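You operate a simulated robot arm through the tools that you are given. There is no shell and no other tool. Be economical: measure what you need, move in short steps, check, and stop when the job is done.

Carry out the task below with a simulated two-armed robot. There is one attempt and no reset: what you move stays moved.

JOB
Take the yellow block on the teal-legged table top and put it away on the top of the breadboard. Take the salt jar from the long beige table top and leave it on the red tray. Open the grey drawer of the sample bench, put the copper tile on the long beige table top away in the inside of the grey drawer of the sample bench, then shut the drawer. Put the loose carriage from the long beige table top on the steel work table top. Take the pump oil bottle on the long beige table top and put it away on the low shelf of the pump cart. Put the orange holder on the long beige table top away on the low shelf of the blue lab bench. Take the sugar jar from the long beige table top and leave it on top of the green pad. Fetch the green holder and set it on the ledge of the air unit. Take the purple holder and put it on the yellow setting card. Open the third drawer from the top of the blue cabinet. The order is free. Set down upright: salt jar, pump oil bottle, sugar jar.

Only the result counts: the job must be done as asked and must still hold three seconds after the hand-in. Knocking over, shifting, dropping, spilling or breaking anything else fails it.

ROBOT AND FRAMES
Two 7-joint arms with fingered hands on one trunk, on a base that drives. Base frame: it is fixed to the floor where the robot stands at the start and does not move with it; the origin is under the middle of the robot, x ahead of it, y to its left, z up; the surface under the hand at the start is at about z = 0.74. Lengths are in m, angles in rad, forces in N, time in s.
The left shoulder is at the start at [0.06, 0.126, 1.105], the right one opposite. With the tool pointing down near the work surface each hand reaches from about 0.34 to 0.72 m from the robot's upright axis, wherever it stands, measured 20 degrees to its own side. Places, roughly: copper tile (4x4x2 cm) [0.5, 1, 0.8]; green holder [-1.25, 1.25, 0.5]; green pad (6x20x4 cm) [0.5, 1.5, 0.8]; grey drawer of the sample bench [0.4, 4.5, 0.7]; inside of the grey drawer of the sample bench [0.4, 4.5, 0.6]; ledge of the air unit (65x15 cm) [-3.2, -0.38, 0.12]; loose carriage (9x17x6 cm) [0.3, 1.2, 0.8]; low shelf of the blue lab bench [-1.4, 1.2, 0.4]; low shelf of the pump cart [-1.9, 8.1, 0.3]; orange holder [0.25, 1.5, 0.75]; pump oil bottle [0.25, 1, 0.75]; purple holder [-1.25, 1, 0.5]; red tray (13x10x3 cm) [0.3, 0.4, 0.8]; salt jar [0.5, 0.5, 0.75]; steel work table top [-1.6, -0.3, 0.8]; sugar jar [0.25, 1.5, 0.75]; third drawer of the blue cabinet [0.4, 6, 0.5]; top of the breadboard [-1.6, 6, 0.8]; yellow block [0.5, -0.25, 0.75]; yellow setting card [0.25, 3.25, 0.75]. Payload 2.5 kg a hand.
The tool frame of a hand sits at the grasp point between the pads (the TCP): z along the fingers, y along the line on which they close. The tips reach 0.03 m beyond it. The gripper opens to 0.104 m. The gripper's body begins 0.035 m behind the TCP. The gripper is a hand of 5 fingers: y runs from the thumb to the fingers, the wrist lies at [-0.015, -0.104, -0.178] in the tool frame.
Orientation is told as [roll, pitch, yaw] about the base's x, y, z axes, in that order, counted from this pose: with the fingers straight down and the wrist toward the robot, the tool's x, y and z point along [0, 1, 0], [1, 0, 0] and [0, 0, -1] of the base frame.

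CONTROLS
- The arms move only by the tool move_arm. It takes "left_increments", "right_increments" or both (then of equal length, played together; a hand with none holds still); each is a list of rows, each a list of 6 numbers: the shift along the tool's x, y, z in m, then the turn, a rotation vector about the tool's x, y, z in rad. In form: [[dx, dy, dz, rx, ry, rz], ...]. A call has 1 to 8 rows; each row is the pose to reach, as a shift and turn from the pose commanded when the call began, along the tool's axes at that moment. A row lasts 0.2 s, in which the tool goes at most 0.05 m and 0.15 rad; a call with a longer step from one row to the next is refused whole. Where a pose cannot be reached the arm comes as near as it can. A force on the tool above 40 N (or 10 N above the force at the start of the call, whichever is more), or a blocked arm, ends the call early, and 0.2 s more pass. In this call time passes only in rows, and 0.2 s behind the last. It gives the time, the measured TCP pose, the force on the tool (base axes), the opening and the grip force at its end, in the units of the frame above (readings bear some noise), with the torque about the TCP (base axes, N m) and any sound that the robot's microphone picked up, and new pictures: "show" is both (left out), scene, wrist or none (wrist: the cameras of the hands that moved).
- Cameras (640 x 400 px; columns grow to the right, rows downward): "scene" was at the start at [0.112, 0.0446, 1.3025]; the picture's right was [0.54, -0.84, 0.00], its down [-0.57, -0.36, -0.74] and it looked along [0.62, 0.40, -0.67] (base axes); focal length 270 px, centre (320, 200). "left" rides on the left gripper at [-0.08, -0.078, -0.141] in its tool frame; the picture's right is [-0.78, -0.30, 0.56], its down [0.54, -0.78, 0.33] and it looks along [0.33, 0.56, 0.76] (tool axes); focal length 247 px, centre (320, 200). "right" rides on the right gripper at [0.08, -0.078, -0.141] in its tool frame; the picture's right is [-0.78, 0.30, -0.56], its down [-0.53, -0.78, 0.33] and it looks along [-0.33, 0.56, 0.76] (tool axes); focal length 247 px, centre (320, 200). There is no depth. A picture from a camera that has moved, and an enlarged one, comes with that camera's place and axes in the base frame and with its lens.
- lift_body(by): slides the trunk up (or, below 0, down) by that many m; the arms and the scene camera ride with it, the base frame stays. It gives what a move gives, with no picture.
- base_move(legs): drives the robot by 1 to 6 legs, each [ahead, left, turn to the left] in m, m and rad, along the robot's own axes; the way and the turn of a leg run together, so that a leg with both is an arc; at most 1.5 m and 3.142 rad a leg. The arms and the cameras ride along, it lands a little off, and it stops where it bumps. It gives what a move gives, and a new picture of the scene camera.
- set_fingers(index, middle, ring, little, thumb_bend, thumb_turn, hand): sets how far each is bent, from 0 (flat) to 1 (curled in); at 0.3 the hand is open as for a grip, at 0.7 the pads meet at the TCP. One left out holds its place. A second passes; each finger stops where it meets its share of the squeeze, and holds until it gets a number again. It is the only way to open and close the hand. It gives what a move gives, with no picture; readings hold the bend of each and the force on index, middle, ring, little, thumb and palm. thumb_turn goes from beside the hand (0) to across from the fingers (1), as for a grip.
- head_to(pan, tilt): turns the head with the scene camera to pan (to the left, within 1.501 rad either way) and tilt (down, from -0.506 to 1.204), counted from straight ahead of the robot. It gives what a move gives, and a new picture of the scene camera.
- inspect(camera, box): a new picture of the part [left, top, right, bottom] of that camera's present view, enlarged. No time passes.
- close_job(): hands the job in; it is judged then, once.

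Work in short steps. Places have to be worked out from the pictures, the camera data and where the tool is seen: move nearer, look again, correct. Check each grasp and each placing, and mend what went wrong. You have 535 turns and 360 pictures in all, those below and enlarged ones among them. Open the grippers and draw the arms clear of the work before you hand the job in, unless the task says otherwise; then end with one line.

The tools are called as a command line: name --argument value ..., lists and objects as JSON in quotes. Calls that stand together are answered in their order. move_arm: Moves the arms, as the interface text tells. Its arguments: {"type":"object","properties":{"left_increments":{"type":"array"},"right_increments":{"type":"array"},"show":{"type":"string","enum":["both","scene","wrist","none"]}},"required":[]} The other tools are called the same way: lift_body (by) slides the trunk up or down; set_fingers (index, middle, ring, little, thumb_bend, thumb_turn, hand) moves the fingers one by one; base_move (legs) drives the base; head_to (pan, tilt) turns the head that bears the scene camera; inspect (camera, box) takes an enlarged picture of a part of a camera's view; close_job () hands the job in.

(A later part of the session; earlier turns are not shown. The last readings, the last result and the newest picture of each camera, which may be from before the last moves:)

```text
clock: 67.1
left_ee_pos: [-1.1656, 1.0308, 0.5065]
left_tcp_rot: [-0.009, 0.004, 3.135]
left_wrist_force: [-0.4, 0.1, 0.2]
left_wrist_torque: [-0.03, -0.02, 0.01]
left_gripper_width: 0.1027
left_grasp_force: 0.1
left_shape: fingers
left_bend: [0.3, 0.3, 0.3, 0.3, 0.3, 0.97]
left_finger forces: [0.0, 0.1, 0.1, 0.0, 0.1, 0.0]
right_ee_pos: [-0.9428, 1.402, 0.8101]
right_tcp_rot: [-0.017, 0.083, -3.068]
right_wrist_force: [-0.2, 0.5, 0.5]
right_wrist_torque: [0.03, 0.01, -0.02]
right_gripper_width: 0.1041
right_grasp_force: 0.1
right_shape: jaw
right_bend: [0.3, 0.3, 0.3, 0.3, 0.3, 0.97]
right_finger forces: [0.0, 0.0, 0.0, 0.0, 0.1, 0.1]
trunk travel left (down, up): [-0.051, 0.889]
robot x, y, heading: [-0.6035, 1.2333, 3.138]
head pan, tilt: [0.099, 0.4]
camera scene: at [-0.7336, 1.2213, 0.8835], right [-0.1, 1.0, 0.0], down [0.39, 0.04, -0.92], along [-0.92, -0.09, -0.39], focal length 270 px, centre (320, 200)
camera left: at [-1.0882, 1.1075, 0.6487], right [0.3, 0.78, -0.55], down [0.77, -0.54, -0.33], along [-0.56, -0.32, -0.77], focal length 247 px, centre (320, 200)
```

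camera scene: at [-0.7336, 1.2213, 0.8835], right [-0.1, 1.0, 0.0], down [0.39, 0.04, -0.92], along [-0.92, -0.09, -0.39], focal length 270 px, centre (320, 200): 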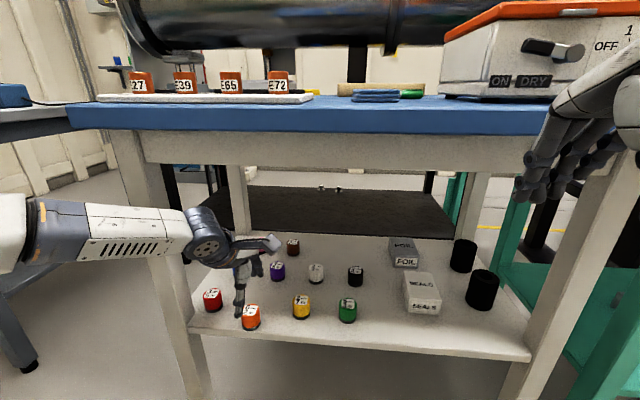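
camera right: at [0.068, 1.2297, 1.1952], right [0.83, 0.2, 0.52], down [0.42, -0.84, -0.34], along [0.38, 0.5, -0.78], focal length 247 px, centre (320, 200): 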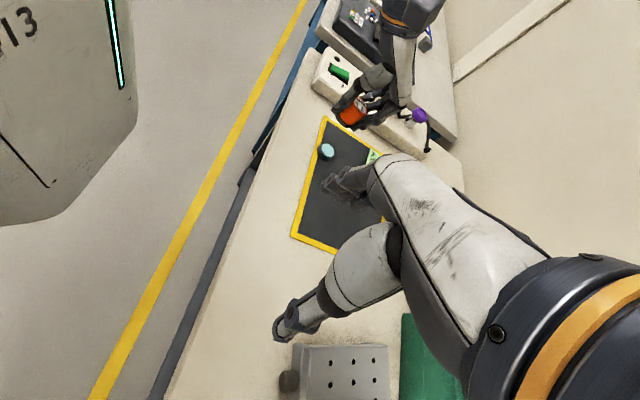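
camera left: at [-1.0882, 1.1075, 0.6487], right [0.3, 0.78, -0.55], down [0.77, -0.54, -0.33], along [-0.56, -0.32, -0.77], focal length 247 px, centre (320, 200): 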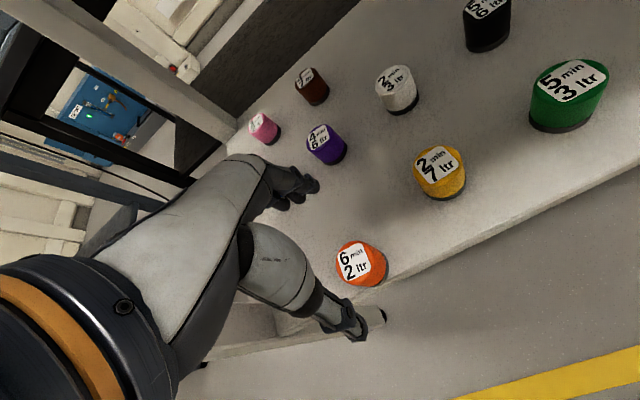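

Orange holder is placed. Purple (≈[-1.31,1.05]) is better taken with the right hand (left forearm would hit the bench leg). Back off and re-pose both arms.

base_move --legs '[[-0.17, 0, 0]]'

move_arm --left_increments '[[0, -0.04, -0.01, 0, 0, 0], [0, -0.08, -0.03, 0, 0, 0], [0, -0.12, -0.05, 0, 0, 0], [0, -0.16, -0.07, 0, 0, 0], [0, -0.2, -0.09, 0, 0, 0], [0, -0.2, -0.1, 0, 0, 0], [0, -0.2, -0.1, 0, 0, 0]]' --right_increments '[[0, 0.02, 0.04, -0.04, 0, 0.03], [0, 0.03, 0.08, -0.08, 0, 0.07], [0, 0.05, 0.12, -0.08, 0, 0.07], [0, 0.06, 0.16, -0.08, 0, 0.07], [0, 0.07, 0.2, -0.08, 0, 0.07], [0, 0.08, 0.24, -0.08, 0, 0.07], [0, 0.1, 0.28, -0.08, 0, 0.07]]' --show "none"

```text
clock: 68.5
left_ee_pos: [-0.9956, 1.0286, 0.5075]
left_tcp_rot: [-0.009, 0.004, 3.136]
left_wrist_force: [0.1, -0.1, -1.3]
left_wrist_torque: [0.0, 0.02, -0.02]
left_gripper_width: 0.1028
left_grasp_force: 0.1
left_shape: fingers
left_bend: [0.3, 0.3, 0.3, 0.3, 0.3, 0.97]
left_finger forces: [0.0, 0.1, 0.0, 0.0, 0.0, 0.0]
right_ee_pos: [-0.7722, 1.4041, 0.8111]
right_tcp_rot: [-0.017, 0.082, -3.072]
right_wrist_force: [0.3, -0.5, -0.1]
right_wrist_torque: [0.02, -0.03, 0.0]
right_gripper_width: 0.1044
right_grasp_force: 0.1
right_shape: jaw
right_bend: [0.3, 0.3, 0.3, 0.3, 0.3, 0.97]
right_finger forces: [0.1, 0.0, 0.0, 0.1, 0.0, 0.1]
trunk travel left (down, up): [-0.051, 0.889]
robot x, y, heading: [-0.4324, 1.2304, 3.138]
head pan, tilt: [0.099, 0.4]
camera scene: at [-0.5632, 1.2212, 0.8835], right [-0.1, 1.0, 0.0], down [0.39, 0.04, -0.92], along [-0.92, -0.09, -0.39], focal length 270 px, centre (320, 200)
```

scene: 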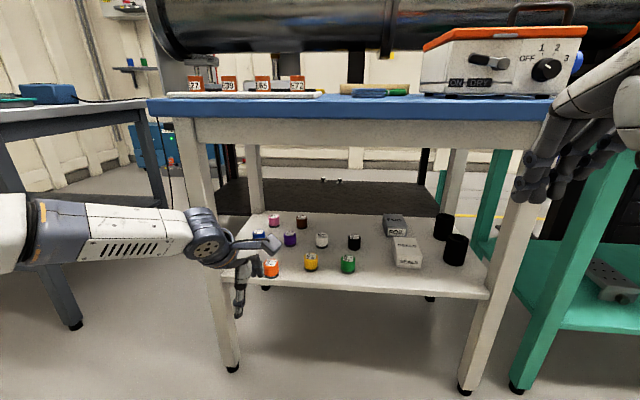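

```text
clock: 69.9
left_ee_pos: [-0.7775, 1.025, 0.549]
left_tcp_rot: [-0.006, 0.18, 3.139]
left_wrist_force: [-0.7, -0.3, -1.4]
left_wrist_torque: [0.0, 0.0, 0.0]
left_gripper_width: 0.1031
left_grasp_force: 0.0
left_shape: fingers
left_bend: [0.3, 0.3, 0.3, 0.3, 0.3, 0.97]
left_finger forces: [0.1, 0.0, 0.0, 0.1, 0.0, 0.1]
right_ee_pos: [-0.8304, 1.4022, 0.5844]
right_tcp_rot: [-0.02, 0.001, -3.139]
right_wrist_force: [0.1, -0.6, 0.1]
right_wrist_torque: [0.01, 0.02, 0.02]
right_gripper_width: 0.104
right_grasp_force: 0.1
right_shape: jaw
right_bend: [0.3, 0.3, 0.3, 0.3, 0.3, 0.97]
right_finger forces: [0.1, 0.1, 0.1, 0.0, 0.0, 0.0]
trunk travel left (down, up): [-0.051, 0.889]
robot x, y, heading: [-0.4296, 1.2322, 3.14]
head pan, tilt: [0.099, 0.4]
stopped in row 6 (left hand): the arm was blocked; the commanded pose is now the measured one
```

Drive so purple lies to the right-front.

base_move --legs '[[0, 0.36, 0], [0.27, 0, 0]]'

move_arm --right_increments '[[0, 0, 0.03, 0, 0, 0], [0, 0.01, 0.075, 0, 0, 0], [0, 0.05, 0.075, 0, 0, 0], [0, 0.1, 0.075, 0, 0, 0]]' --show "wrist"

```text
clock: 73.7
left_ee_pos: [-1.046, 0.6614, 0.5492]
left_tcp_rot: [-0.005, 0.176, -3.14]
left_wrist_force: [0.0, 0.3, 0.5]
left_wrist_torque: [-0.02, 0.02, 0.0]
left_gripper_width: 0.1032
left_grasp_force: 0.1
left_shape: fingers
left_bend: [0.3, 0.3, 0.3, 0.3, 0.3, 0.97]
left_finger forces: [0.0, 0.0, 0.0, 0.1, 0.0, 0.0]
right_ee_pos: [-1.0999, 1.0389, 0.5842]
right_tcp_rot: [-0.024, 0.001, -3.134]
right_wrist_force: [0.0, 0.6, -0.2]
right_wrist_torque: [-0.03, 0.01, 0.03]
right_gripper_width: 0.1041
right_grasp_force: 0.1
right_shape: jaw
right_bend: [0.3, 0.3, 0.3, 0.3, 0.3, 0.97]
right_finger forces: [0.1, 0.0, 0.1, 0.0, 0.1, 0.0]
trunk travel left (down, up): [-0.051, 0.889]
robot x, y, heading: [-0.7018, 0.8706, -3.137]
head pan, tilt: [0.099, 0.4]
camera scene: at [-0.8313, 0.8588, 0.8835], right [-0.1, 0.99, 0.0], down [0.39, 0.04, -0.92], along [-0.92, -0.1, -0.39], focal length 270 px, centre (320, 200)
```

scene: 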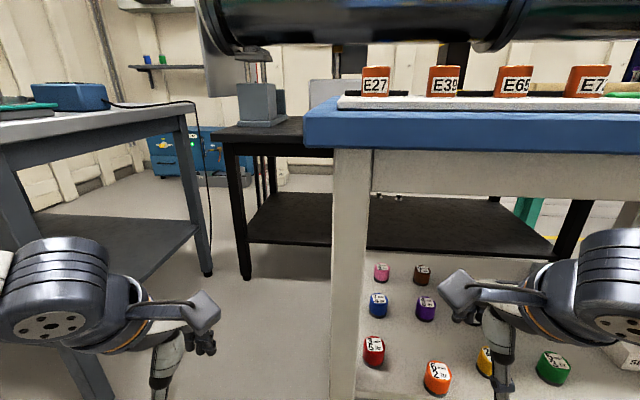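

```text
clock: 74.7
left_ee_pos: [-1.0458, 0.6616, 0.5491]
left_tcp_rot: [-0.006, 0.178, -3.14]
left_wrist_force: [-0.8, 0.1, -0.2]
left_wrist_torque: [0.01, -0.03, -0.01]
left_gripper_width: 0.1029
left_grasp_force: 0.1
left_shape: fingers
left_bend: [0.3, 0.3, 0.3, 0.3, 0.3, 0.97]
left_finger forces: [0.0, 0.1, 0.0, 0.0, 0.1, 0.1]
right_ee_pos: [-1.1989, 1.0388, 0.5084]
right_tcp_rot: [-0.021, 0.0, -3.134]
right_wrist_force: [-0.3, 0.8, 0.4]
right_wrist_torque: [-0.01, -0.01, -0.01]
right_gripper_width: 0.104
right_grasp_force: 0.1
right_shape: jaw
right_bend: [0.3, 0.3, 0.3, 0.3, 0.3, 0.97]
right_finger forces: [0.0, 0.0, 0.0, 0.0, 0.0, 0.0]
trunk travel left (down, up): [-0.051, 0.889]
robot x, y, heading: [-0.7034, 0.8702, -3.141]
head pan, tilt: [0.099, 0.4]
camera right: at [-1.1207, 0.9559, 0.648], right [-0.3, 0.76, 0.57], down [0.77, 0.55, -0.32], along [-0.56, 0.34, -0.75], focal length 247 px, centre (320, 200)
```

right: 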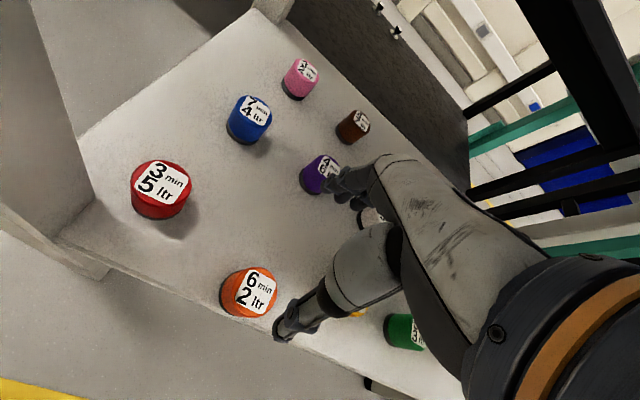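

Purple at about [-1.31,1.04]. Move over it and look.

move_arm --right_increments '[[0, 0.05, 0, 0, 0, 0], [0, 0.09, 0, 0, 0, 0], [0, 0.111, 0.01, 0, 0, 0]]' --show "both"

```text
clock: 75.5
left_ee_pos: [-1.046, 0.6619, 0.5494]
left_tcp_rot: [-0.005, 0.177, -3.14]
left_wrist_force: [-0.4, 0.4, -0.1]
left_wrist_torque: [-0.01, -0.02, 0.03]
left_gripper_width: 0.1031
left_grasp_force: 0.1
left_shape: fingers
left_bend: [0.3, 0.3, 0.3, 0.3, 0.3, 0.97]
left_finger forces: [0.1, 0.0, 0.0, 0.0, 0.0, 0.0]
right_ee_pos: [-1.3096, 1.0386, 0.4997]
right_tcp_rot: [-0.02, 0.0, -3.13]
right_wrist_force: [-0.4, -0.7, -0.5]
right_wrist_torque: [0.03, -0.03, 0.01]
right_gripper_width: 0.1041
right_grasp_force: 0.0
right_shape: jaw
right_bend: [0.3, 0.3, 0.3, 0.3, 0.3, 0.97]
right_finger forces: [0.0, 0.0, 0.0, 0.1, 0.0, 0.0]
trunk travel left (down, up): [-0.051, 0.889]
robot x, y, heading: [-0.7004, 0.8739, -3.139]
head pan, tilt: [0.099, 0.4]
camera scene: at [-0.8313, 0.8588, 0.8835], right [-0.1, 0.99, 0.0], down [0.39, 0.04, -0.92], along [-0.92, -0.1, -0.39], focal length 270 px, centre (320, 200)
camera right: at [-1.2316, 0.9548, 0.6396], right [-0.3, 0.76, 0.57], down [0.77, 0.55, -0.32], along [-0.56, 0.34, -0.75], focal length 247 px, centre (320, 200)
```

scene: 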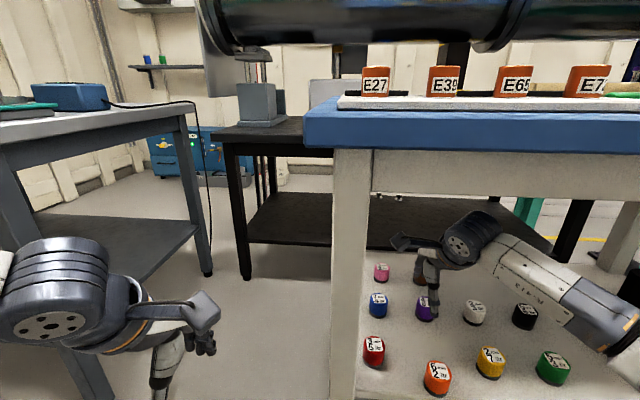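
right: 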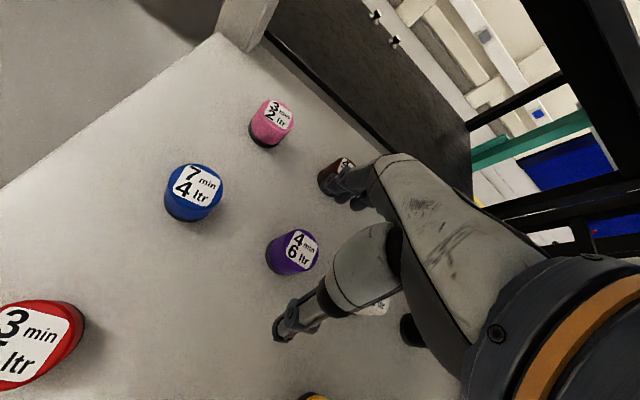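

Aligned; shift 6 mm forward and descend to z≈0.438, then grasp.

move_arm --right_increments '[[0, 0.006, 0.03, 0, 0, 0], [0, 0.006, 0.061, 0, 0, 0]]' --show "none"

set_fingers --hand "right" --index 0.7 --middle 0.7 --ring 0.7 --little 0.7 --thumb_bend 0.7

move_arm --right_increments '[[0, 0, -0.035, 0, 0, 0], [0, 0, -0.07, 0, 0, 0]]' --show "wrist"

```text
clock: 76.1
left_ee_pos: [-1.0447, 0.6628, 0.549]
left_tcp_rot: [-0.004, 0.178, -3.139]
left_wrist_force: [-0.4, -0.2, -0.2]
left_wrist_torque: [0.01, -0.02, 0.02]
left_gripper_width: 0.103
left_grasp_force: 0.0
left_shape: fingers
left_bend: [0.3, 0.3, 0.3, 0.3, 0.3, 0.97]
left_finger forces: [0.1, 0.1, 0.0, 0.0, 0.0, 0.0]
right_ee_pos: [-1.3164, 1.039, 0.4397]
right_tcp_rot: [-0.02, -0.001, -3.133]
right_wrist_force: [-0.6, -0.4, 0.4]
right_wrist_torque: [0.0, 0.0, 0.01]
right_gripper_width: 0.1039
right_grasp_force: 0.1
right_shape: jaw
right_bend: [0.3, 0.3, 0.3, 0.3, 0.3, 0.97]
right_finger forces: [0.0, 0.0, 0.0, 0.0, 0.1, 0.0]
trunk travel left (down, up): [-0.051, 0.889]
robot x, y, heading: [-0.6999, 0.8727, -3.136]
head pan, tilt: [0.099, 0.4]
```

```text
clock: 77.1
left_ee_pos: [-1.0464, 0.6622, 0.5505]
left_tcp_rot: [-0.005, 0.179, -3.139]
left_wrist_force: [0.3, 0.7, 0.6]
left_wrist_torque: [0.01, -0.02, -0.03]
left_gripper_width: 0.1027
left_grasp_force: 0.0
left_shape: fingers
left_bend: [0.3, 0.3, 0.3, 0.3, 0.3, 0.97]
left_finger forces: [0.0, 0.0, 0.0, 0.0, 0.1, 0.1]
right_ee_pos: [-1.3172, 1.0384, 0.4398]
right_tcp_rot: [-0.021, 0.002, -3.132]
right_wrist_force: [-0.6, 0.0, -0.2]
right_wrist_torque: [0.02, 0.0, 0.01]
right_gripper_width: 0.026
right_grasp_force: 11.5
right_shape: fingers
right_bend: [0.63, 0.63, 0.69, 0.7, 0.59, 0.95]
right_finger forces: [3.8, 7.2, 0.5, 0.0, 11.4, 0.0]
trunk travel left (down, up): [-0.051, 0.889]
robot x, y, heading: [-0.7002, 0.8709, -3.14]
head pan, tilt: [0.099, 0.4]
```

```text
clock: 77.7
left_ee_pos: [-1.0449, 0.6616, 0.5495]
left_tcp_rot: [-0.005, 0.178, -3.14]
left_wrist_force: [0.0, 1.4, 0.5]
left_wrist_torque: [0.01, -0.04, -0.02]
left_gripper_width: 0.103
left_grasp_force: 0.1
left_shape: fingers
left_bend: [0.3, 0.3, 0.3, 0.3, 0.3, 0.97]
left_finger forces: [0.1, 0.0, 0.0, 0.0, 0.0, 0.0]
right_ee_pos: [-1.3146, 1.0384, 0.5101]
right_tcp_rot: [-0.019, 0.002, -3.133]
right_wrist_force: [-0.9, -0.3, -0.6]
right_wrist_torque: [-0.01, 0.0, 0.01]
right_gripper_width: 0.0258
right_grasp_force: 11.5
right_shape: fingers
right_bend: [0.63, 0.63, 0.69, 0.7, 0.59, 0.95]
right_finger forces: [3.9, 7.0, 0.6, 0.0, 11.5, 0.0]
trunk travel left (down, up): [-0.051, 0.889]
robot x, y, heading: [-0.7037, 0.8663, -3.138]
head pan, tilt: [0.099, 0.4]
camera right: at [-1.2366, 0.9557, 0.6498], right [-0.3, 0.76, 0.57], down [0.77, 0.55, -0.32], along [-0.56, 0.34, -0.76], focal length 247 px, centre (320, 200)
```

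right: 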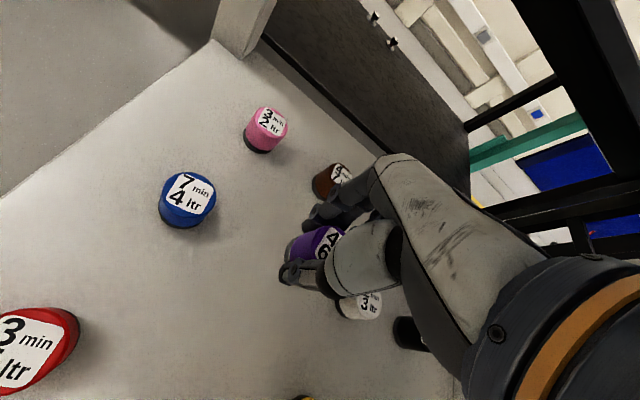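

Purple held; raise slightly and back straight out.

move_arm --right_increments '[[0, -0.02, -0.012, 0, 0, 0]]' --show "none"

base_move --legs '[[-0.28, 0, 0]]'

```text
clock: 78.1
left_ee_pos: [-1.0455, 0.6621, 0.5489]
left_tcp_rot: [-0.006, 0.179, -3.141]
left_wrist_force: [-0.4, 0.6, 0.0]
left_wrist_torque: [0.04, 0.01, 0.0]
left_gripper_width: 0.103
left_grasp_force: 0.0
left_shape: fingers
left_bend: [0.3, 0.3, 0.3, 0.3, 0.3, 0.97]
left_finger forces: [0.0, 0.1, 0.1, 0.1, 0.0, 0.0]
right_ee_pos: [-1.2952, 1.0387, 0.522]
right_tcp_rot: [-0.02, 0.002, -3.134]
right_wrist_force: [0.2, 0.0, 0.2]
right_wrist_torque: [0.02, 0.0, -0.01]
right_gripper_width: 0.026
right_grasp_force: 11.3
right_shape: fingers
right_bend: [0.63, 0.63, 0.69, 0.7, 0.59, 0.95]
right_finger forces: [3.9, 7.1, 0.5, 0.1, 11.4, 0.0]
trunk travel left (down, up): [-0.051, 0.889]
robot x, y, heading: [-0.7009, 0.865, -3.131]
head pan, tilt: [0.099, 0.4]
```

```text
clock: 80.1
left_ee_pos: [-0.7645, 0.6641, 0.5501]
left_tcp_rot: [-0.005, 0.178, 3.14]
left_wrist_force: [-0.2, -0.3, 0.5]
left_wrist_torque: [0.01, 0.01, 0.0]
left_gripper_width: 0.103
left_grasp_force: 0.1
left_shape: fingers
left_bend: [0.3, 0.3, 0.3, 0.3, 0.3, 0.97]
left_finger forces: [0.1, 0.0, 0.0, 0.0, 0.0, 0.1]
right_ee_pos: [-1.0125, 1.042, 0.5216]
right_tcp_rot: [-0.022, 0.002, -3.138]
right_wrist_force: [0.6, 0.1, -1.3]
right_wrist_torque: [-0.01, -0.03, 0.0]
right_gripper_width: 0.0258
right_grasp_force: 11.5
right_shape: fingers
right_bend: [0.63, 0.63, 0.69, 0.7, 0.59, 0.95]
right_finger forces: [3.9, 7.1, 0.6, 0.0, 11.3, 0.1]
trunk travel left (down, up): [-0.051, 0.889]
robot x, y, heading: [-0.4209, 0.8708, -3.148]
head pan, tilt: [0.099, 0.4]
camera scene: at [-0.5502, 0.8599, 0.8835], right [-0.1, 0.99, 0.0], down [0.39, 0.04, -0.92], along [-0.92, -0.09, -0.39], focal length 270 px, centre (320, 200)
```

scene: 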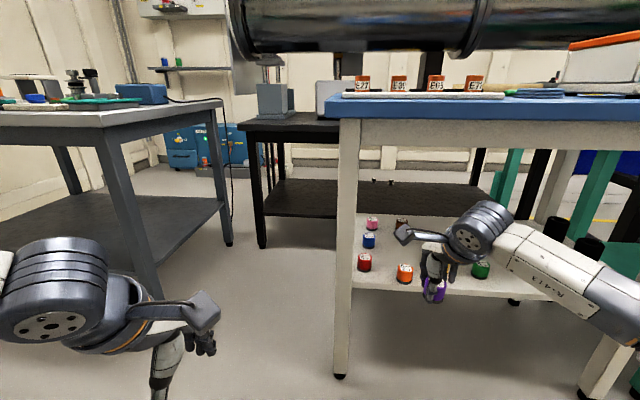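

Now green with the left hand: retract the right hand, shift the base right to y≈1.44, forward to x≈-0.6.

move_arm --right_increments '[[0, -0.045, 0, 0, 0, 0], [0, -0.09, 0, 0, 0, 0], [0, -0.135, 0, 0, 0, 0], [0, -0.18, 0, 0, 0, 0]]' --left_increments '[[0, 0.02, 0, -0.09, 0, 0], [0, 0.04, 0, -0.18, 0, 0], [0, 0.05, 0, -0.18, 0, 0], [0, 0.06, 0, -0.18, 0, 0]]' --show "none"

base_move --legs '[[0, -0.565, 0], [0.18, 0, 0]]'

```text
clock: 81.1
left_ee_pos: [-0.8236, 0.6642, 0.5387]
left_tcp_rot: [-0.006, -0.003, 3.14]
left_wrist_force: [0.4, 0.3, -0.5]
left_wrist_torque: [0.01, 0.04, 0.04]
left_gripper_width: 0.1032
left_grasp_force: 0.0
left_shape: fingers
left_bend: [0.3, 0.3, 0.3, 0.3, 0.3, 0.97]
left_finger forces: [0.1, 0.0, 0.0, 0.1, 0.0, 0.0]
right_ee_pos: [-0.832, 1.0445, 0.5215]
right_tcp_rot: [-0.02, 0.0, -3.139]
right_wrist_force: [-0.5, -0.4, -1.3]
right_wrist_torque: [0.0, -0.03, 0.02]
right_gripper_width: 0.0257
right_grasp_force: 11.3
right_shape: fingers
right_bend: [0.63, 0.63, 0.69, 0.7, 0.59, 0.95]
right_finger forces: [4.0, 7.0, 0.6, 0.0, 11.3, 0.0]
trunk travel left (down, up): [-0.051, 0.889]
robot x, y, heading: [-0.4198, 0.8721, -3.14]
head pan, tilt: [0.099, 0.4]
```

```text
clock: 85.4
left_ee_pos: [-1.0017, 1.2218, 0.5411]
left_tcp_rot: [-0.005, -0.002, 3.139]
left_wrist_force: [0.0, 0.0, 0.5]
left_wrist_torque: [0.02, -0.02, 0.03]
left_gripper_width: 0.1027
left_grasp_force: 0.1
left_shape: fingers
left_bend: [0.3, 0.3, 0.3, 0.3, 0.3, 0.97]
left_finger forces: [0.0, 0.1, 0.1, 0.0, 0.0, 0.0]
right_ee_pos: [-1.0093, 1.602, 0.5226]
right_tcp_rot: [-0.021, 0.001, -3.138]
right_wrist_force: [0.7, 0.5, -0.5]
right_wrist_torque: [0.02, 0.0, 0.0]
right_gripper_width: 0.0255
right_grasp_force: 11.5
right_shape: fingers
right_bend: [0.64, 0.63, 0.69, 0.7, 0.59, 0.95]
right_finger forces: [3.9, 6.9, 0.7, 0.0, 11.2, 0.1]
trunk travel left (down, up): [-0.051, 0.889]
robot x, y, heading: [-0.5946, 1.424, 3.143]
head pan, tilt: [0.099, 0.4]
camera scene: at [-0.7281, 1.4178, 0.8835], right [-0.1, 1.0, 0.0], down [0.39, 0.04, -0.92], along [-0.92, -0.09, -0.39], focal length 270 px, centre (320, 200)
```

scene: 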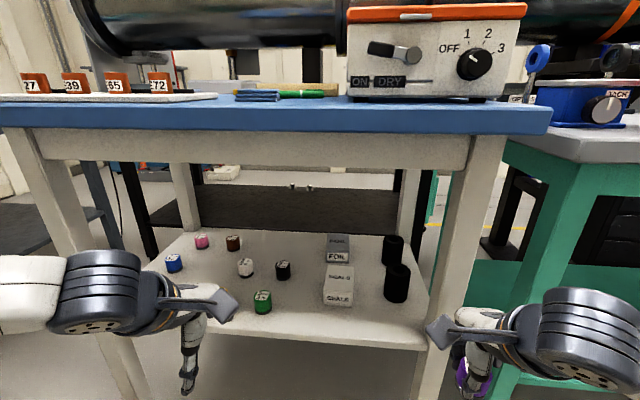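

Green at ≈[-1.19,1.24]. Extend the left hand over it.

move_arm --left_increments '[[-0.006, 0.045, 0.015, 0, 0, 0], [-0.012, 0.09, 0.03, 0, 0, 0], [-0.018, 0.135, 0.035, 0, 0, 0], [-0.018, 0.18, 0.035, 0, 0, 0]]' --show "wrist"

```text
clock: 86.4
left_ee_pos: [-1.1826, 1.24, 0.506]
left_tcp_rot: [-0.005, 0.0, 3.14]
left_wrist_force: [0.0, 0.1, 0.1]
left_wrist_torque: [-0.05, -0.01, 0.02]
left_gripper_width: 0.1031
left_grasp_force: 0.1
left_shape: fingers
left_bend: [0.3, 0.3, 0.3, 0.3, 0.3, 0.97]
left_finger forces: [0.0, 0.0, 0.0, 0.0, 0.0, 0.0]
right_ee_pos: [-1.009, 1.6025, 0.5211]
right_tcp_rot: [-0.021, -0.001, -3.139]
right_wrist_force: [-0.2, -0.5, -0.5]
right_wrist_torque: [-0.01, 0.06, -0.01]
right_gripper_width: 0.0254
right_grasp_force: 11.1
right_shape: fingers
right_bend: [0.64, 0.63, 0.69, 0.7, 0.59, 0.95]
right_finger forces: [3.8, 6.8, 0.7, 0.0, 11.3, 0.0]
trunk travel left (down, up): [-0.051, 0.889]
robot x, y, heading: [-0.5964, 1.4238, 3.145]
head pan, tilt: [0.099, 0.4]
camera left: at [-1.1054, 1.3176, 0.6467], right [0.3, 0.78, -0.55], down [0.78, -0.54, -0.34], along [-0.56, -0.33, -0.76], focal length 247 px, centre (320, 200)
```

left: 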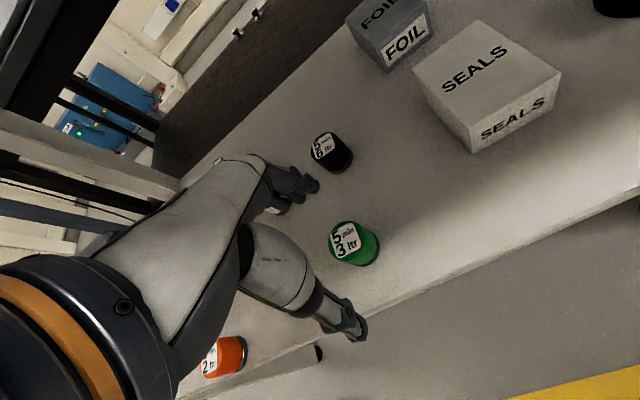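

Aligned (green at [-1.196,1.24]); shift 9 mm, descend and grasp.

move_arm --left_increments '[[0, 0.009, 0.033, 0, 0, 0], [0, 0.009, 0.067, 0, 0, 0]]' --show "wrist"

set_fingers --hand "left" --index 0.7 --middle 0.7 --ring 0.7 --little 0.7 --thumb_bend 0.7

move_arm --left_increments '[[0, 0, -0.035, 0, 0, 0], [0, -0.01, -0.08, 0, 0, 0]]' --show "wrist"

```text
clock: 87.0
left_ee_pos: [-1.1851, 1.2366, 0.441]
left_tcp_rot: [-0.006, -0.004, 3.14]
left_wrist_force: [0.3, -0.1, -0.5]
left_wrist_torque: [0.02, 0.02, 0.0]
left_gripper_width: 0.1032
left_grasp_force: 0.1
left_shape: fingers
left_bend: [0.3, 0.3, 0.3, 0.3, 0.3, 0.97]
left_finger forces: [0.0, 0.0, 0.1, 0.0, 0.0, 0.1]
left hand out of reach, approached as far as the arm can: row 2
right_ee_pos: [-1.0096, 1.6015, 0.5216]
right_tcp_rot: [-0.019, 0.0, -3.138]
right_wrist_force: [-0.7, -0.7, -0.6]
right_wrist_torque: [-0.01, -0.02, 0.0]
right_gripper_width: 0.0258
right_grasp_force: 11.3
right_shape: fingers
right_bend: [0.64, 0.63, 0.69, 0.7, 0.59, 0.95]
right_finger forces: [3.7, 6.8, 0.7, 0.1, 11.2, 0.1]
trunk travel left (down, up): [-0.051, 0.889]
robot x, y, heading: [-0.5982, 1.4307, 3.145]
head pan, tilt: [0.099, 0.4]
camera left: at [-1.108, 1.3151, 0.5823], right [0.3, 0.78, -0.55], down [0.77, -0.54, -0.34], along [-0.56, -0.33, -0.76], focal length 247 px, centre (320, 200)
```

left: 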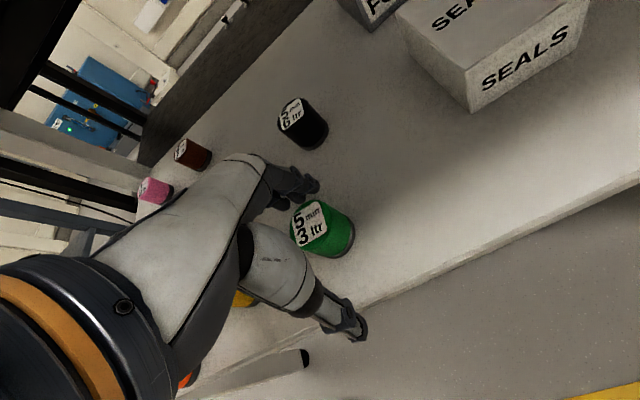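

```text
clock: 88.0
left_ee_pos: [-1.1862, 1.2361, 0.4417]
left_tcp_rot: [-0.006, -0.002, 3.139]
left_wrist_force: [0.1, 0.1, 0.4]
left_wrist_torque: [-0.02, 0.03, -0.03]
left_gripper_width: 0.0319
left_grasp_force: 12.8
left_shape: fingers
left_bend: [0.6, 0.63, 0.7, 0.7, 0.58, 0.96]
left_finger forces: [6.4, 6.2, 0.1, 0.1, 12.7, 0.0]
right_ee_pos: [-1.0116, 1.6023, 0.5212]
right_tcp_rot: [-0.021, 0.002, -3.139]
right_wrist_force: [0.5, -0.5, -0.5]
right_wrist_torque: [0.02, 0.0, -0.01]
right_gripper_width: 0.0255
right_grasp_force: 11.6
right_shape: fingers
right_bend: [0.64, 0.63, 0.69, 0.7, 0.59, 0.95]
right_finger forces: [3.7, 6.7, 0.7, 0.1, 11.2, 0.0]
trunk travel left (down, up): [-0.051, 0.889]
robot x, y, heading: [-0.5998, 1.4231, 3.144]
head pan, tilt: [0.099, 0.4]
```

```text
clock: 88.6
left_ee_pos: [-1.1762, 1.2356, 0.5224]
left_tcp_rot: [-0.005, 0.0, 3.14]
left_wrist_force: [-0.4, 0.0, -0.9]
left_wrist_torque: [0.02, 0.02, 0.0]
left_gripper_width: 0.0318
left_grasp_force: 12.6
left_shape: fingers
left_bend: [0.6, 0.63, 0.7, 0.7, 0.58, 0.96]
left_finger forces: [6.3, 6.1, 0.1, 0.0, 12.7, 0.1]
right_ee_pos: [-1.0102, 1.6027, 0.5213]
right_tcp_rot: [-0.02, 0.002, -3.139]
right_wrist_force: [1.0, 0.4, -1.0]
right_wrist_torque: [0.01, 0.02, 0.0]
right_gripper_width: 0.0253
right_grasp_force: 11.4
right_shape: fingers
right_bend: [0.64, 0.63, 0.69, 0.7, 0.59, 0.95]
right_finger forces: [3.9, 6.7, 0.7, 0.1, 11.3, 0.1]
trunk travel left (down, up): [-0.051, 0.889]
robot x, y, heading: [-0.5975, 1.4261, 3.141]
head pan, tilt: [0.099, 0.4]
camera left: at [-1.0983, 1.3149, 0.6624], right [0.3, 0.78, -0.55], down [0.78, -0.53, -0.34], along [-0.56, -0.33, -0.76], focal length 247 px, centre (320, 200)
```

left: 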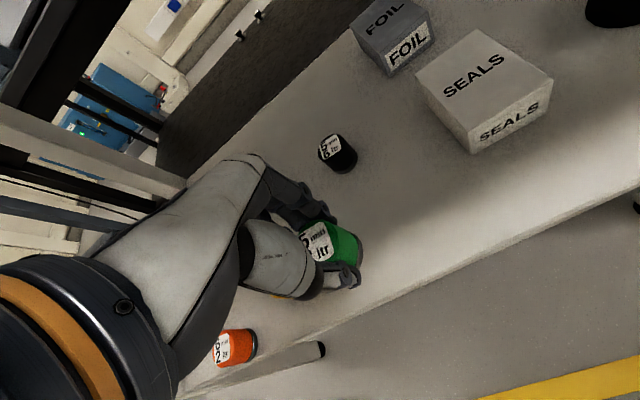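

Both holders are held. Back out, raise the trunk, and look toward the steel table/air unit side.

base_move --legs '[[-0.2, 0, 0]]'

lift_body --by 0.4

move_arm --left_increments '[[0, -0.04, 0, 0, 0, 0], [0, -0.08, 0, 0, 0, 0], [0, -0.12, 0, 0, 0, 0], [0, -0.16, 0, 0, 0, 0]]' --show "none"

head_to --pan 0.9 --tilt 0.3

```text
clock: 90.2
left_ee_pos: [-0.9752, 1.2367, 0.5204]
left_tcp_rot: [-0.005, -0.002, 3.138]
left_wrist_force: [-0.1, 0.0, -1.2]
left_wrist_torque: [0.01, 0.01, -0.02]
left_gripper_width: 0.0318
left_grasp_force: 12.5
left_shape: fingers
left_bend: [0.6, 0.63, 0.7, 0.7, 0.58, 0.96]
left_finger forces: [6.4, 6.2, 0.0, 0.0, 12.7, 0.1]
right_ee_pos: [-0.8084, 1.6023, 0.5211]
right_tcp_rot: [-0.022, 0.0, -3.141]
right_wrist_force: [0.1, -0.2, -0.6]
right_wrist_torque: [-0.01, -0.05, -0.04]
right_gripper_width: 0.0255
right_grasp_force: 11.6
right_shape: fingers
right_bend: [0.64, 0.63, 0.69, 0.7, 0.59, 0.95]
right_finger forces: [3.8, 6.8, 0.8, 0.0, 11.1, 0.0]
trunk travel left (down, up): [-0.051, 0.889]
robot x, y, heading: [-0.3949, 1.4271, 3.137]
head pan, tilt: [0.099, 0.4]
camera scene: at [-0.5265, 1.4177, 0.8835], right [-0.1, 1.0, 0.0], down [0.39, 0.04, -0.92], along [-0.92, -0.09, -0.39], focal length 270 px, centre (320, 200)
```

scene: 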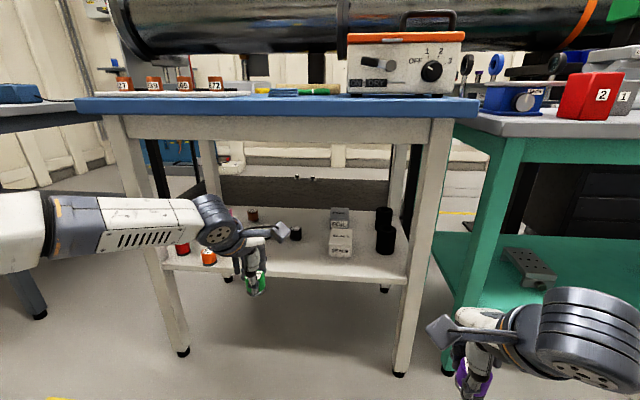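

```text
clock: 94.0
left_ee_pos: [-0.9757, 1.2364, 0.9206]
left_tcp_rot: [-0.004, -0.001, 3.139]
left_wrist_force: [0.2, -0.8, -0.7]
left_wrist_torque: [-0.01, -0.03, 0.01]
left_gripper_width: 0.0315
left_grasp_force: 12.4
left_shape: fingers
left_bend: [0.6, 0.63, 0.7, 0.7, 0.58, 0.96]
left_finger forces: [6.4, 6.1, 0.0, 0.0, 12.7, 0.1]
right_ee_pos: [-0.8083, 1.6025, 0.921]
right_tcp_rot: [-0.021, 0.001, -3.14]
right_wrist_force: [-0.4, -0.1, 0.4]
right_wrist_torque: [-0.04, 0.02, -0.01]
right_gripper_width: 0.0255
right_grasp_force: 11.2
right_shape: fingers
right_bend: [0.64, 0.63, 0.69, 0.7, 0.59, 0.95]
right_finger forces: [3.8, 6.8, 0.8, 0.0, 11.2, 0.0]
trunk travel left (down, up): [-0.451, 0.489]
robot x, y, heading: [-0.3935, 1.4256, 3.139]
head pan, tilt: [0.099, 0.4]
```

```text
clock: 95.0
left_ee_pos: [-0.8141, 1.2375, 0.9224]
left_tcp_rot: [-0.005, -0.002, 3.139]
left_wrist_force: [-0.1, 0.6, -0.6]
left_wrist_torque: [0.0, -0.01, 0.0]
left_gripper_width: 0.0318
left_grasp_force: 12.5
left_shape: fingers
left_bend: [0.6, 0.64, 0.7, 0.7, 0.58, 0.96]
left_finger forces: [6.5, 6.3, 0.1, 0.0, 12.7, 0.0]
right_ee_pos: [-0.8073, 1.6029, 0.9222]
right_tcp_rot: [-0.02, -0.001, -3.141]
right_wrist_force: [0.4, -0.3, 0.1]
right_wrist_torque: [-0.02, 0.02, 0.01]
right_gripper_width: 0.0253
right_grasp_force: 11.0
right_shape: fingers
right_bend: [0.64, 0.63, 0.69, 0.7, 0.59, 0.95]
right_finger forces: [3.7, 6.7, 0.9, 0.0, 11.1, 0.1]
trunk travel left (down, up): [-0.451, 0.489]
robot x, y, heading: [-0.3935, 1.422, 3.142]
head pan, tilt: [0.099, 0.4]
```

```text
clock: 96.2
left_ee_pos: [-0.8138, 1.2356, 0.9226]
left_tcp_rot: [-0.003, 0.0, 3.138]
left_wrist_force: [-0.4, 0.4, -1.5]
left_wrist_torque: [0.0, 0.01, 0.01]
left_gripper_width: 0.0317
left_grasp_force: 13.2
left_shape: fingers
left_bend: [0.6, 0.64, 0.7, 0.7, 0.58, 0.96]
left_finger forces: [6.4, 6.2, 0.0, 0.0, 12.7, 0.0]
right_ee_pos: [-0.8076, 1.6022, 0.9212]
right_tcp_rot: [-0.02, 0.003, -3.141]
right_wrist_force: [0.3, -0.2, 0.4]
right_wrist_torque: [-0.02, 0.0, -0.01]
right_gripper_width: 0.0251
right_grasp_force: 10.6
right_shape: fingers
right_bend: [0.64, 0.63, 0.69, 0.7, 0.59, 0.95]
right_finger forces: [3.8, 6.6, 0.8, 0.1, 11.1, 0.0]
trunk travel left (down, up): [-0.451, 0.489]
robot x, y, heading: [-0.3948, 1.4261, 3.139]
head pan, tilt: [0.901, 0.3]
camera scene: at [-0.4926, 1.3536, 1.2927], right [-0.78, 0.62, 0.0], down [0.18, 0.23, -0.96], along [-0.6, -0.75, -0.3], focal length 270 px, centre (320, 200)
```

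scene: 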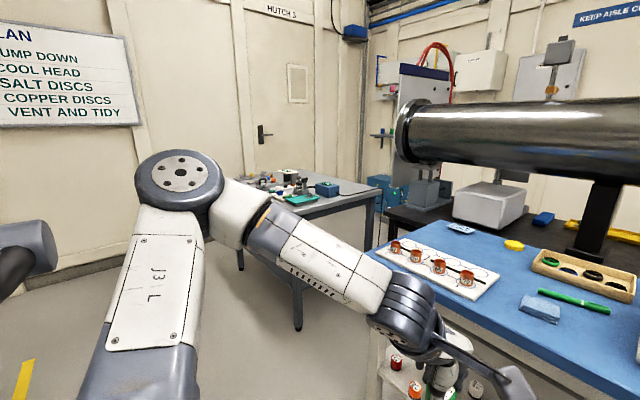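

Drive along the aisle toward −y and look at the steel table region.

base_move --legs '[[0, 1.1, 0]]'

head_to --pan 0.2 --tilt 0.45

```text
clock: 101.8
left_ee_pos: [-0.8322, 0.1541, 0.9233]
left_tcp_rot: [-0.004, -0.001, 3.118]
left_wrist_force: [-0.5, -0.7, -1.7]
left_wrist_torque: [-0.03, -0.03, 0.0]
left_gripper_width: 0.0319
left_grasp_force: 13.1
left_shape: fingers
left_bend: [0.6, 0.64, 0.7, 0.7, 0.58, 0.96]
left_finger forces: [6.5, 6.3, 0.0, 0.0, 12.6, 0.0]
right_ee_pos: [-0.8192, 0.5186, 0.9221]
right_tcp_rot: [-0.021, 0.002, 3.124]
right_wrist_force: [-0.1, 0.6, -0.9]
right_wrist_torque: [-0.01, -0.01, 0.0]
right_gripper_width: 0.0253
right_grasp_force: 11.1
right_shape: fingers
right_bend: [0.64, 0.63, 0.69, 0.7, 0.59, 0.95]
right_finger forces: [3.7, 6.6, 0.8, 0.1, 11.2, 0.1]
trunk travel left (down, up): [-0.451, 0.489]
robot x, y, heading: [-0.4085, 0.3357, 3.116]
head pan, tilt: [0.901, 0.3]
camera scene: at [-0.5089, 0.2632, 1.2927], right [-0.77, 0.64, 0.0], down [0.19, 0.23, -0.96], along [-0.61, -0.73, -0.3], focal length 270 px, centre (320, 200)
```

scene: 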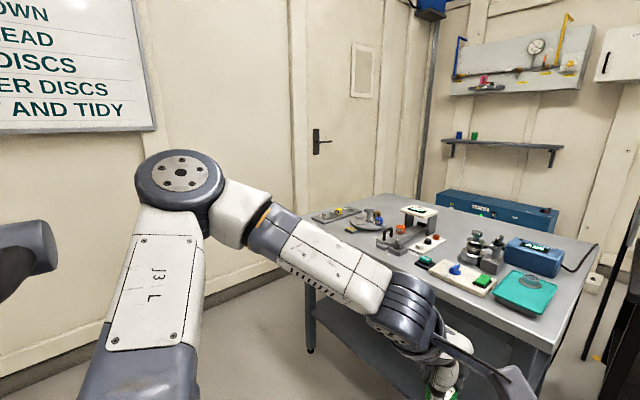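

```text
clock: 102.8
left_ee_pos: [-0.8334, 0.1537, 0.9218]
left_tcp_rot: [-0.004, -0.001, 3.116]
left_wrist_force: [0.0, -0.7, -0.2]
left_wrist_torque: [-0.03, -0.01, 0.01]
left_gripper_width: 0.0317
left_grasp_force: 13.2
left_shape: fingers
left_bend: [0.6, 0.64, 0.7, 0.7, 0.58, 0.96]
left_finger forces: [6.5, 6.3, 0.1, 0.0, 12.6, 0.0]
right_ee_pos: [-0.8187, 0.5189, 0.9202]
right_tcp_rot: [-0.022, 0.001, 3.123]
right_wrist_force: [0.5, 0.2, -1.0]
right_wrist_torque: [0.01, 0.04, -0.04]
right_gripper_width: 0.0256
right_grasp_force: 10.9
right_shape: fingers
right_bend: [0.64, 0.63, 0.69, 0.7, 0.59, 0.95]
right_finger forces: [3.7, 6.6, 0.9, 0.0, 11.1, 0.0]
trunk travel left (down, up): [-0.451, 0.489]
robot x, y, heading: [-0.4118, 0.3332, 3.115]
head pan, tilt: [0.201, 0.45]
camera scene: at [-0.5396, 0.3189, 1.2788], right [-0.18, 0.98, 0.0], down [0.43, 0.08, -0.9], along [-0.89, -0.16, -0.44], focal length 270 px, centre (320, 200)
```

scene: 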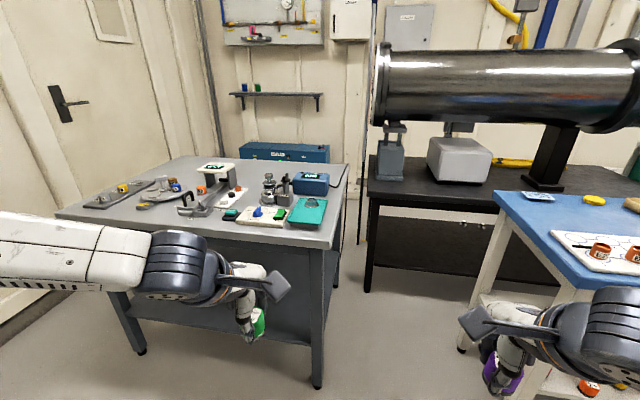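

The air unit (blue box) is behind the steel table; steel table spans x −2.0…−1.2, y −0.77…0.21, with a 0.78 m passage to the wall at its −y end. Raise a little and go round that way.

lift_body --by 0.12

base_move --legs '[[0, 0.7, 0.026], [0, 0.7, 0]]'

```text
clock: 104.3
left_ee_pos: [-0.8328, 0.1536, 1.0423]
left_tcp_rot: [-0.004, -0.003, 3.118]
left_wrist_force: [0.4, -0.3, -1.0]
left_wrist_torque: [-0.04, -0.03, 0.04]
left_gripper_width: 0.0317
left_grasp_force: 12.9
left_shape: fingers
left_bend: [0.6, 0.64, 0.7, 0.7, 0.58, 0.96]
left_finger forces: [6.5, 6.3, 0.0, 0.0, 12.6, 0.0]
right_ee_pos: [-0.8192, 0.5187, 1.0409]
right_tcp_rot: [-0.021, 0.0, 3.122]
right_wrist_force: [-0.1, 0.5, -1.9]
right_wrist_torque: [-0.03, 0.01, -0.01]
right_gripper_width: 0.0253
right_grasp_force: 11.5
right_shape: fingers
right_bend: [0.64, 0.63, 0.69, 0.7, 0.59, 0.95]
right_finger forces: [3.8, 6.6, 0.9, 0.0, 11.1, 0.1]
trunk travel left (down, up): [-0.571, 0.369]
robot x, y, heading: [-0.4096, 0.3345, 3.116]
head pan, tilt: [0.201, 0.45]
```

```text
clock: 111.3
left_ee_pos: [-0.8429, -1.1938, 1.047]
left_tcp_rot: [0.024, 0.001, -3.137]
left_wrist_force: [1.1, 0.4, -1.8]
left_wrist_torque: [-0.03, -0.05, 0.01]
left_gripper_width: 0.0316
left_grasp_force: 12.7
left_shape: fingers
left_bend: [0.6, 0.64, 0.7, 0.7, 0.58, 0.96]
left_finger forces: [6.6, 6.3, 0.0, 0.0, 12.5, 0.1]
right_ee_pos: [-0.8405, -0.8271, 1.0355]
right_tcp_rot: [0.005, 0.004, -3.131]
right_wrist_force: [0.5, 0.1, -0.5]
right_wrist_torque: [0.01, 0.01, -0.01]
right_gripper_width: 0.0253
right_grasp_force: 11.4
right_shape: fingers
right_bend: [0.64, 0.63, 0.7, 0.7, 0.6, 0.95]
right_finger forces: [3.6, 6.4, 0.7, 0.0, 11.0, 0.1]
trunk travel left (down, up): [-0.571, 0.369]
robot x, y, heading: [-0.4274, -1.0211, -3.135]
head pan, tilt: [0.201, 0.45]
stopped in leg 2: the robot was blocked; the commanded pose is now the measured one
camera scene: at [-0.5561, -1.0093, 1.399], right [-0.21, 0.98, -0.03], down [0.43, 0.07, -0.9], along [-0.88, -0.2, -0.43], focal length 270 px, centre (320, 200)
```

scene: 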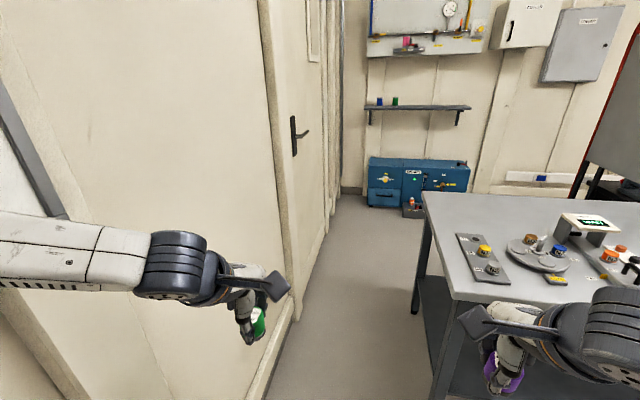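

The left elbow touched the wall side. I'll step away, raise the trunk, and pass the corridor sideways with the robot facing +y (arms above the steel table).

base_move --legs '[[0, -0.2, 0]]'

lift_body --by 0.3

base_move --legs '[[0, 0, -1.57]]'

```text
clock: 112.9
left_ee_pos: [-0.8416, -1.0123, 1.0436]
left_tcp_rot: [-0.004, -0.003, -3.14]
left_wrist_force: [-0.2, 0.6, -0.8]
left_wrist_torque: [-0.01, -0.01, 0.03]
left_gripper_width: 0.0316
left_grasp_force: 12.6
left_shape: fingers
left_bend: [0.6, 0.64, 0.7, 0.7, 0.58, 0.96]
left_finger forces: [6.6, 6.3, 0.0, 0.1, 12.6, 0.0]
right_ee_pos: [-0.8392, -0.6458, 1.0405]
right_tcp_rot: [-0.021, 0.001, -3.134]
right_wrist_force: [0.0, 0.0, -0.7]
right_wrist_torque: [-0.05, 0.01, 0.0]
right_gripper_width: 0.0252
right_grasp_force: 10.4
right_shape: fingers
right_bend: [0.64, 0.63, 0.7, 0.7, 0.6, 0.95]
right_finger forces: [3.6, 6.3, 0.8, 0.1, 10.9, 0.1]
trunk travel left (down, up): [-0.571, 0.369]
robot x, y, heading: [-0.4272, -0.8212, -3.133]
head pan, tilt: [0.201, 0.45]
camera scene: at [-0.5539, -0.8388, 1.3988], right [-0.2, 0.98, 0.0], down [0.43, 0.09, -0.9], along [-0.88, -0.18, -0.44], focal length 270 px, centre (320, 200)
```

scene: 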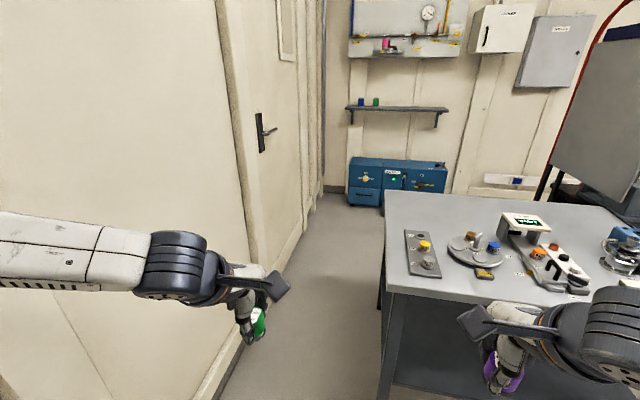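

```text
clock: 115.9
left_ee_pos: [-0.8419, -1.013, 1.3426]
left_tcp_rot: [-0.005, -0.003, -3.141]
left_wrist_force: [0.0, -0.5, -0.2]
left_wrist_torque: [-0.01, 0.03, 0.0]
left_gripper_width: 0.0316
left_grasp_force: 12.6
left_shape: fingers
left_bend: [0.6, 0.64, 0.7, 0.7, 0.58, 0.96]
left_finger forces: [6.6, 6.2, 0.0, 0.1, 12.5, 0.0]
right_ee_pos: [-0.8388, -0.6471, 1.3423]
right_tcp_rot: [-0.019, 0.001, -3.133]
right_wrist_force: [0.3, -0.1, -0.5]
right_wrist_torque: [-0.02, 0.04, 0.02]
right_gripper_width: 0.0255
right_grasp_force: 11.2
right_shape: fingers
right_bend: [0.64, 0.63, 0.7, 0.7, 0.6, 0.95]
right_finger forces: [3.5, 6.4, 0.7, 0.0, 10.9, 0.0]
trunk travel left (down, up): [-0.871, 0.069]
robot x, y, heading: [-0.4259, -0.8202, -3.137]
head pan, tilt: [0.201, 0.45]
```

```text
clock: 120.0
left_ee_pos: [-0.6289, -0.4083, 1.3416]
left_tcp_rot: [-0.004, -0.001, 1.597]
left_wrist_force: [0.1, 1.0, -0.3]
left_wrist_torque: [-0.01, 0.02, 0.02]
left_gripper_width: 0.031
left_grasp_force: 12.7
left_shape: fingers
left_bend: [0.6, 0.64, 0.7, 0.7, 0.58, 0.96]
left_finger forces: [6.5, 6.3, 0.0, 0.0, 12.1, 0.0]
right_ee_pos: [-0.2616, -0.4021, 1.3415]
right_tcp_rot: [-0.022, 0.001, 1.602]
right_wrist_force: [-0.8, 0.5, 0.0]
right_wrist_torque: [-0.02, -0.02, 0.04]
right_gripper_width: 0.0246
right_grasp_force: 10.6
right_shape: fingers
right_bend: [0.64, 0.63, 0.7, 0.7, 0.6, 0.95]
right_finger forces: [3.8, 6.0, 0.9, 0.1, 10.4, 0.0]
trunk travel left (down, up): [-0.871, 0.069]
robot x, y, heading: [-0.4228, -0.815, 1.605]
head pan, tilt: [0.201, 0.45]
camera scene: at [-0.4457, -0.691, 1.6988], right [0.97, 0.23, 0.0], down [0.1, -0.42, -0.9], along [-0.2, 0.88, -0.44], focal length 270 px, centre (320, 200)
```

scene: 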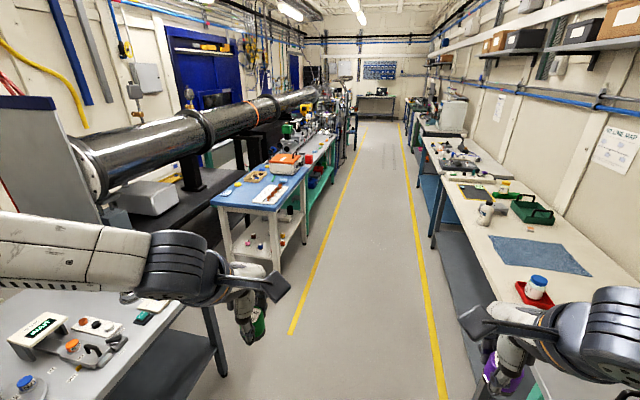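

Correct heading, back to y≈−1.115, then strafe left through the corridor.

base_move --legs '[[-0.3, 0, -0.034], [0, 0.8, 0]]'

```text
clock: 126.0
left_ee_pos: [-1.4144, -0.6878, 1.3426]
left_tcp_rot: [-0.003, -0.002, 1.555]
left_wrist_force: [0.0, 0.0, -0.4]
left_wrist_torque: [0.01, -0.02, 0.02]
left_gripper_width: 0.0314
left_grasp_force: 12.0
left_shape: fingers
left_bend: [0.6, 0.64, 0.7, 0.7, 0.58, 0.96]
left_finger forces: [6.5, 6.4, 0.0, 0.0, 12.2, 0.1]
right_ee_pos: [-1.048, -0.6968, 1.3411]
right_tcp_rot: [-0.021, 0.002, 1.56]
right_wrist_force: [0.4, 0.6, -1.3]
right_wrist_torque: [0.03, 0.0, -0.03]
right_gripper_width: 0.0248
right_grasp_force: 10.7
right_shape: fingers
right_bend: [0.64, 0.63, 0.7, 0.7, 0.6, 0.95]
right_finger forces: [3.6, 6.0, 1.1, 0.0, 10.4, 0.0]
trunk travel left (down, up): [-0.871, 0.069]
robot x, y, heading: [-1.2253, -1.109, 1.558]
head pan, tilt: [0.201, 0.45]
camera scene: at [-1.2439, -0.9769, 1.6988], right [0.98, 0.19, 0.0], down [0.08, -0.43, -0.9], along [-0.17, 0.88, -0.44], focal length 270 px, centre (320, 200)
```

scene: 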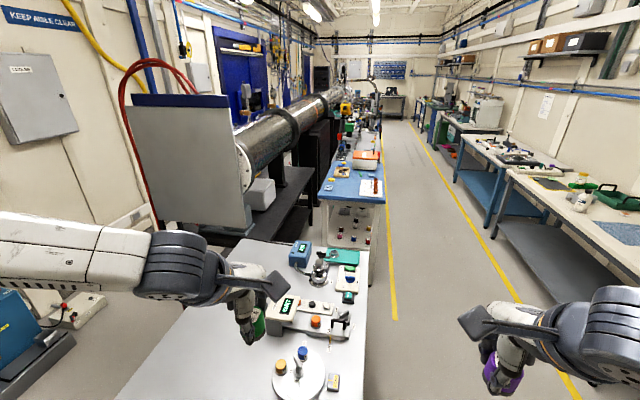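

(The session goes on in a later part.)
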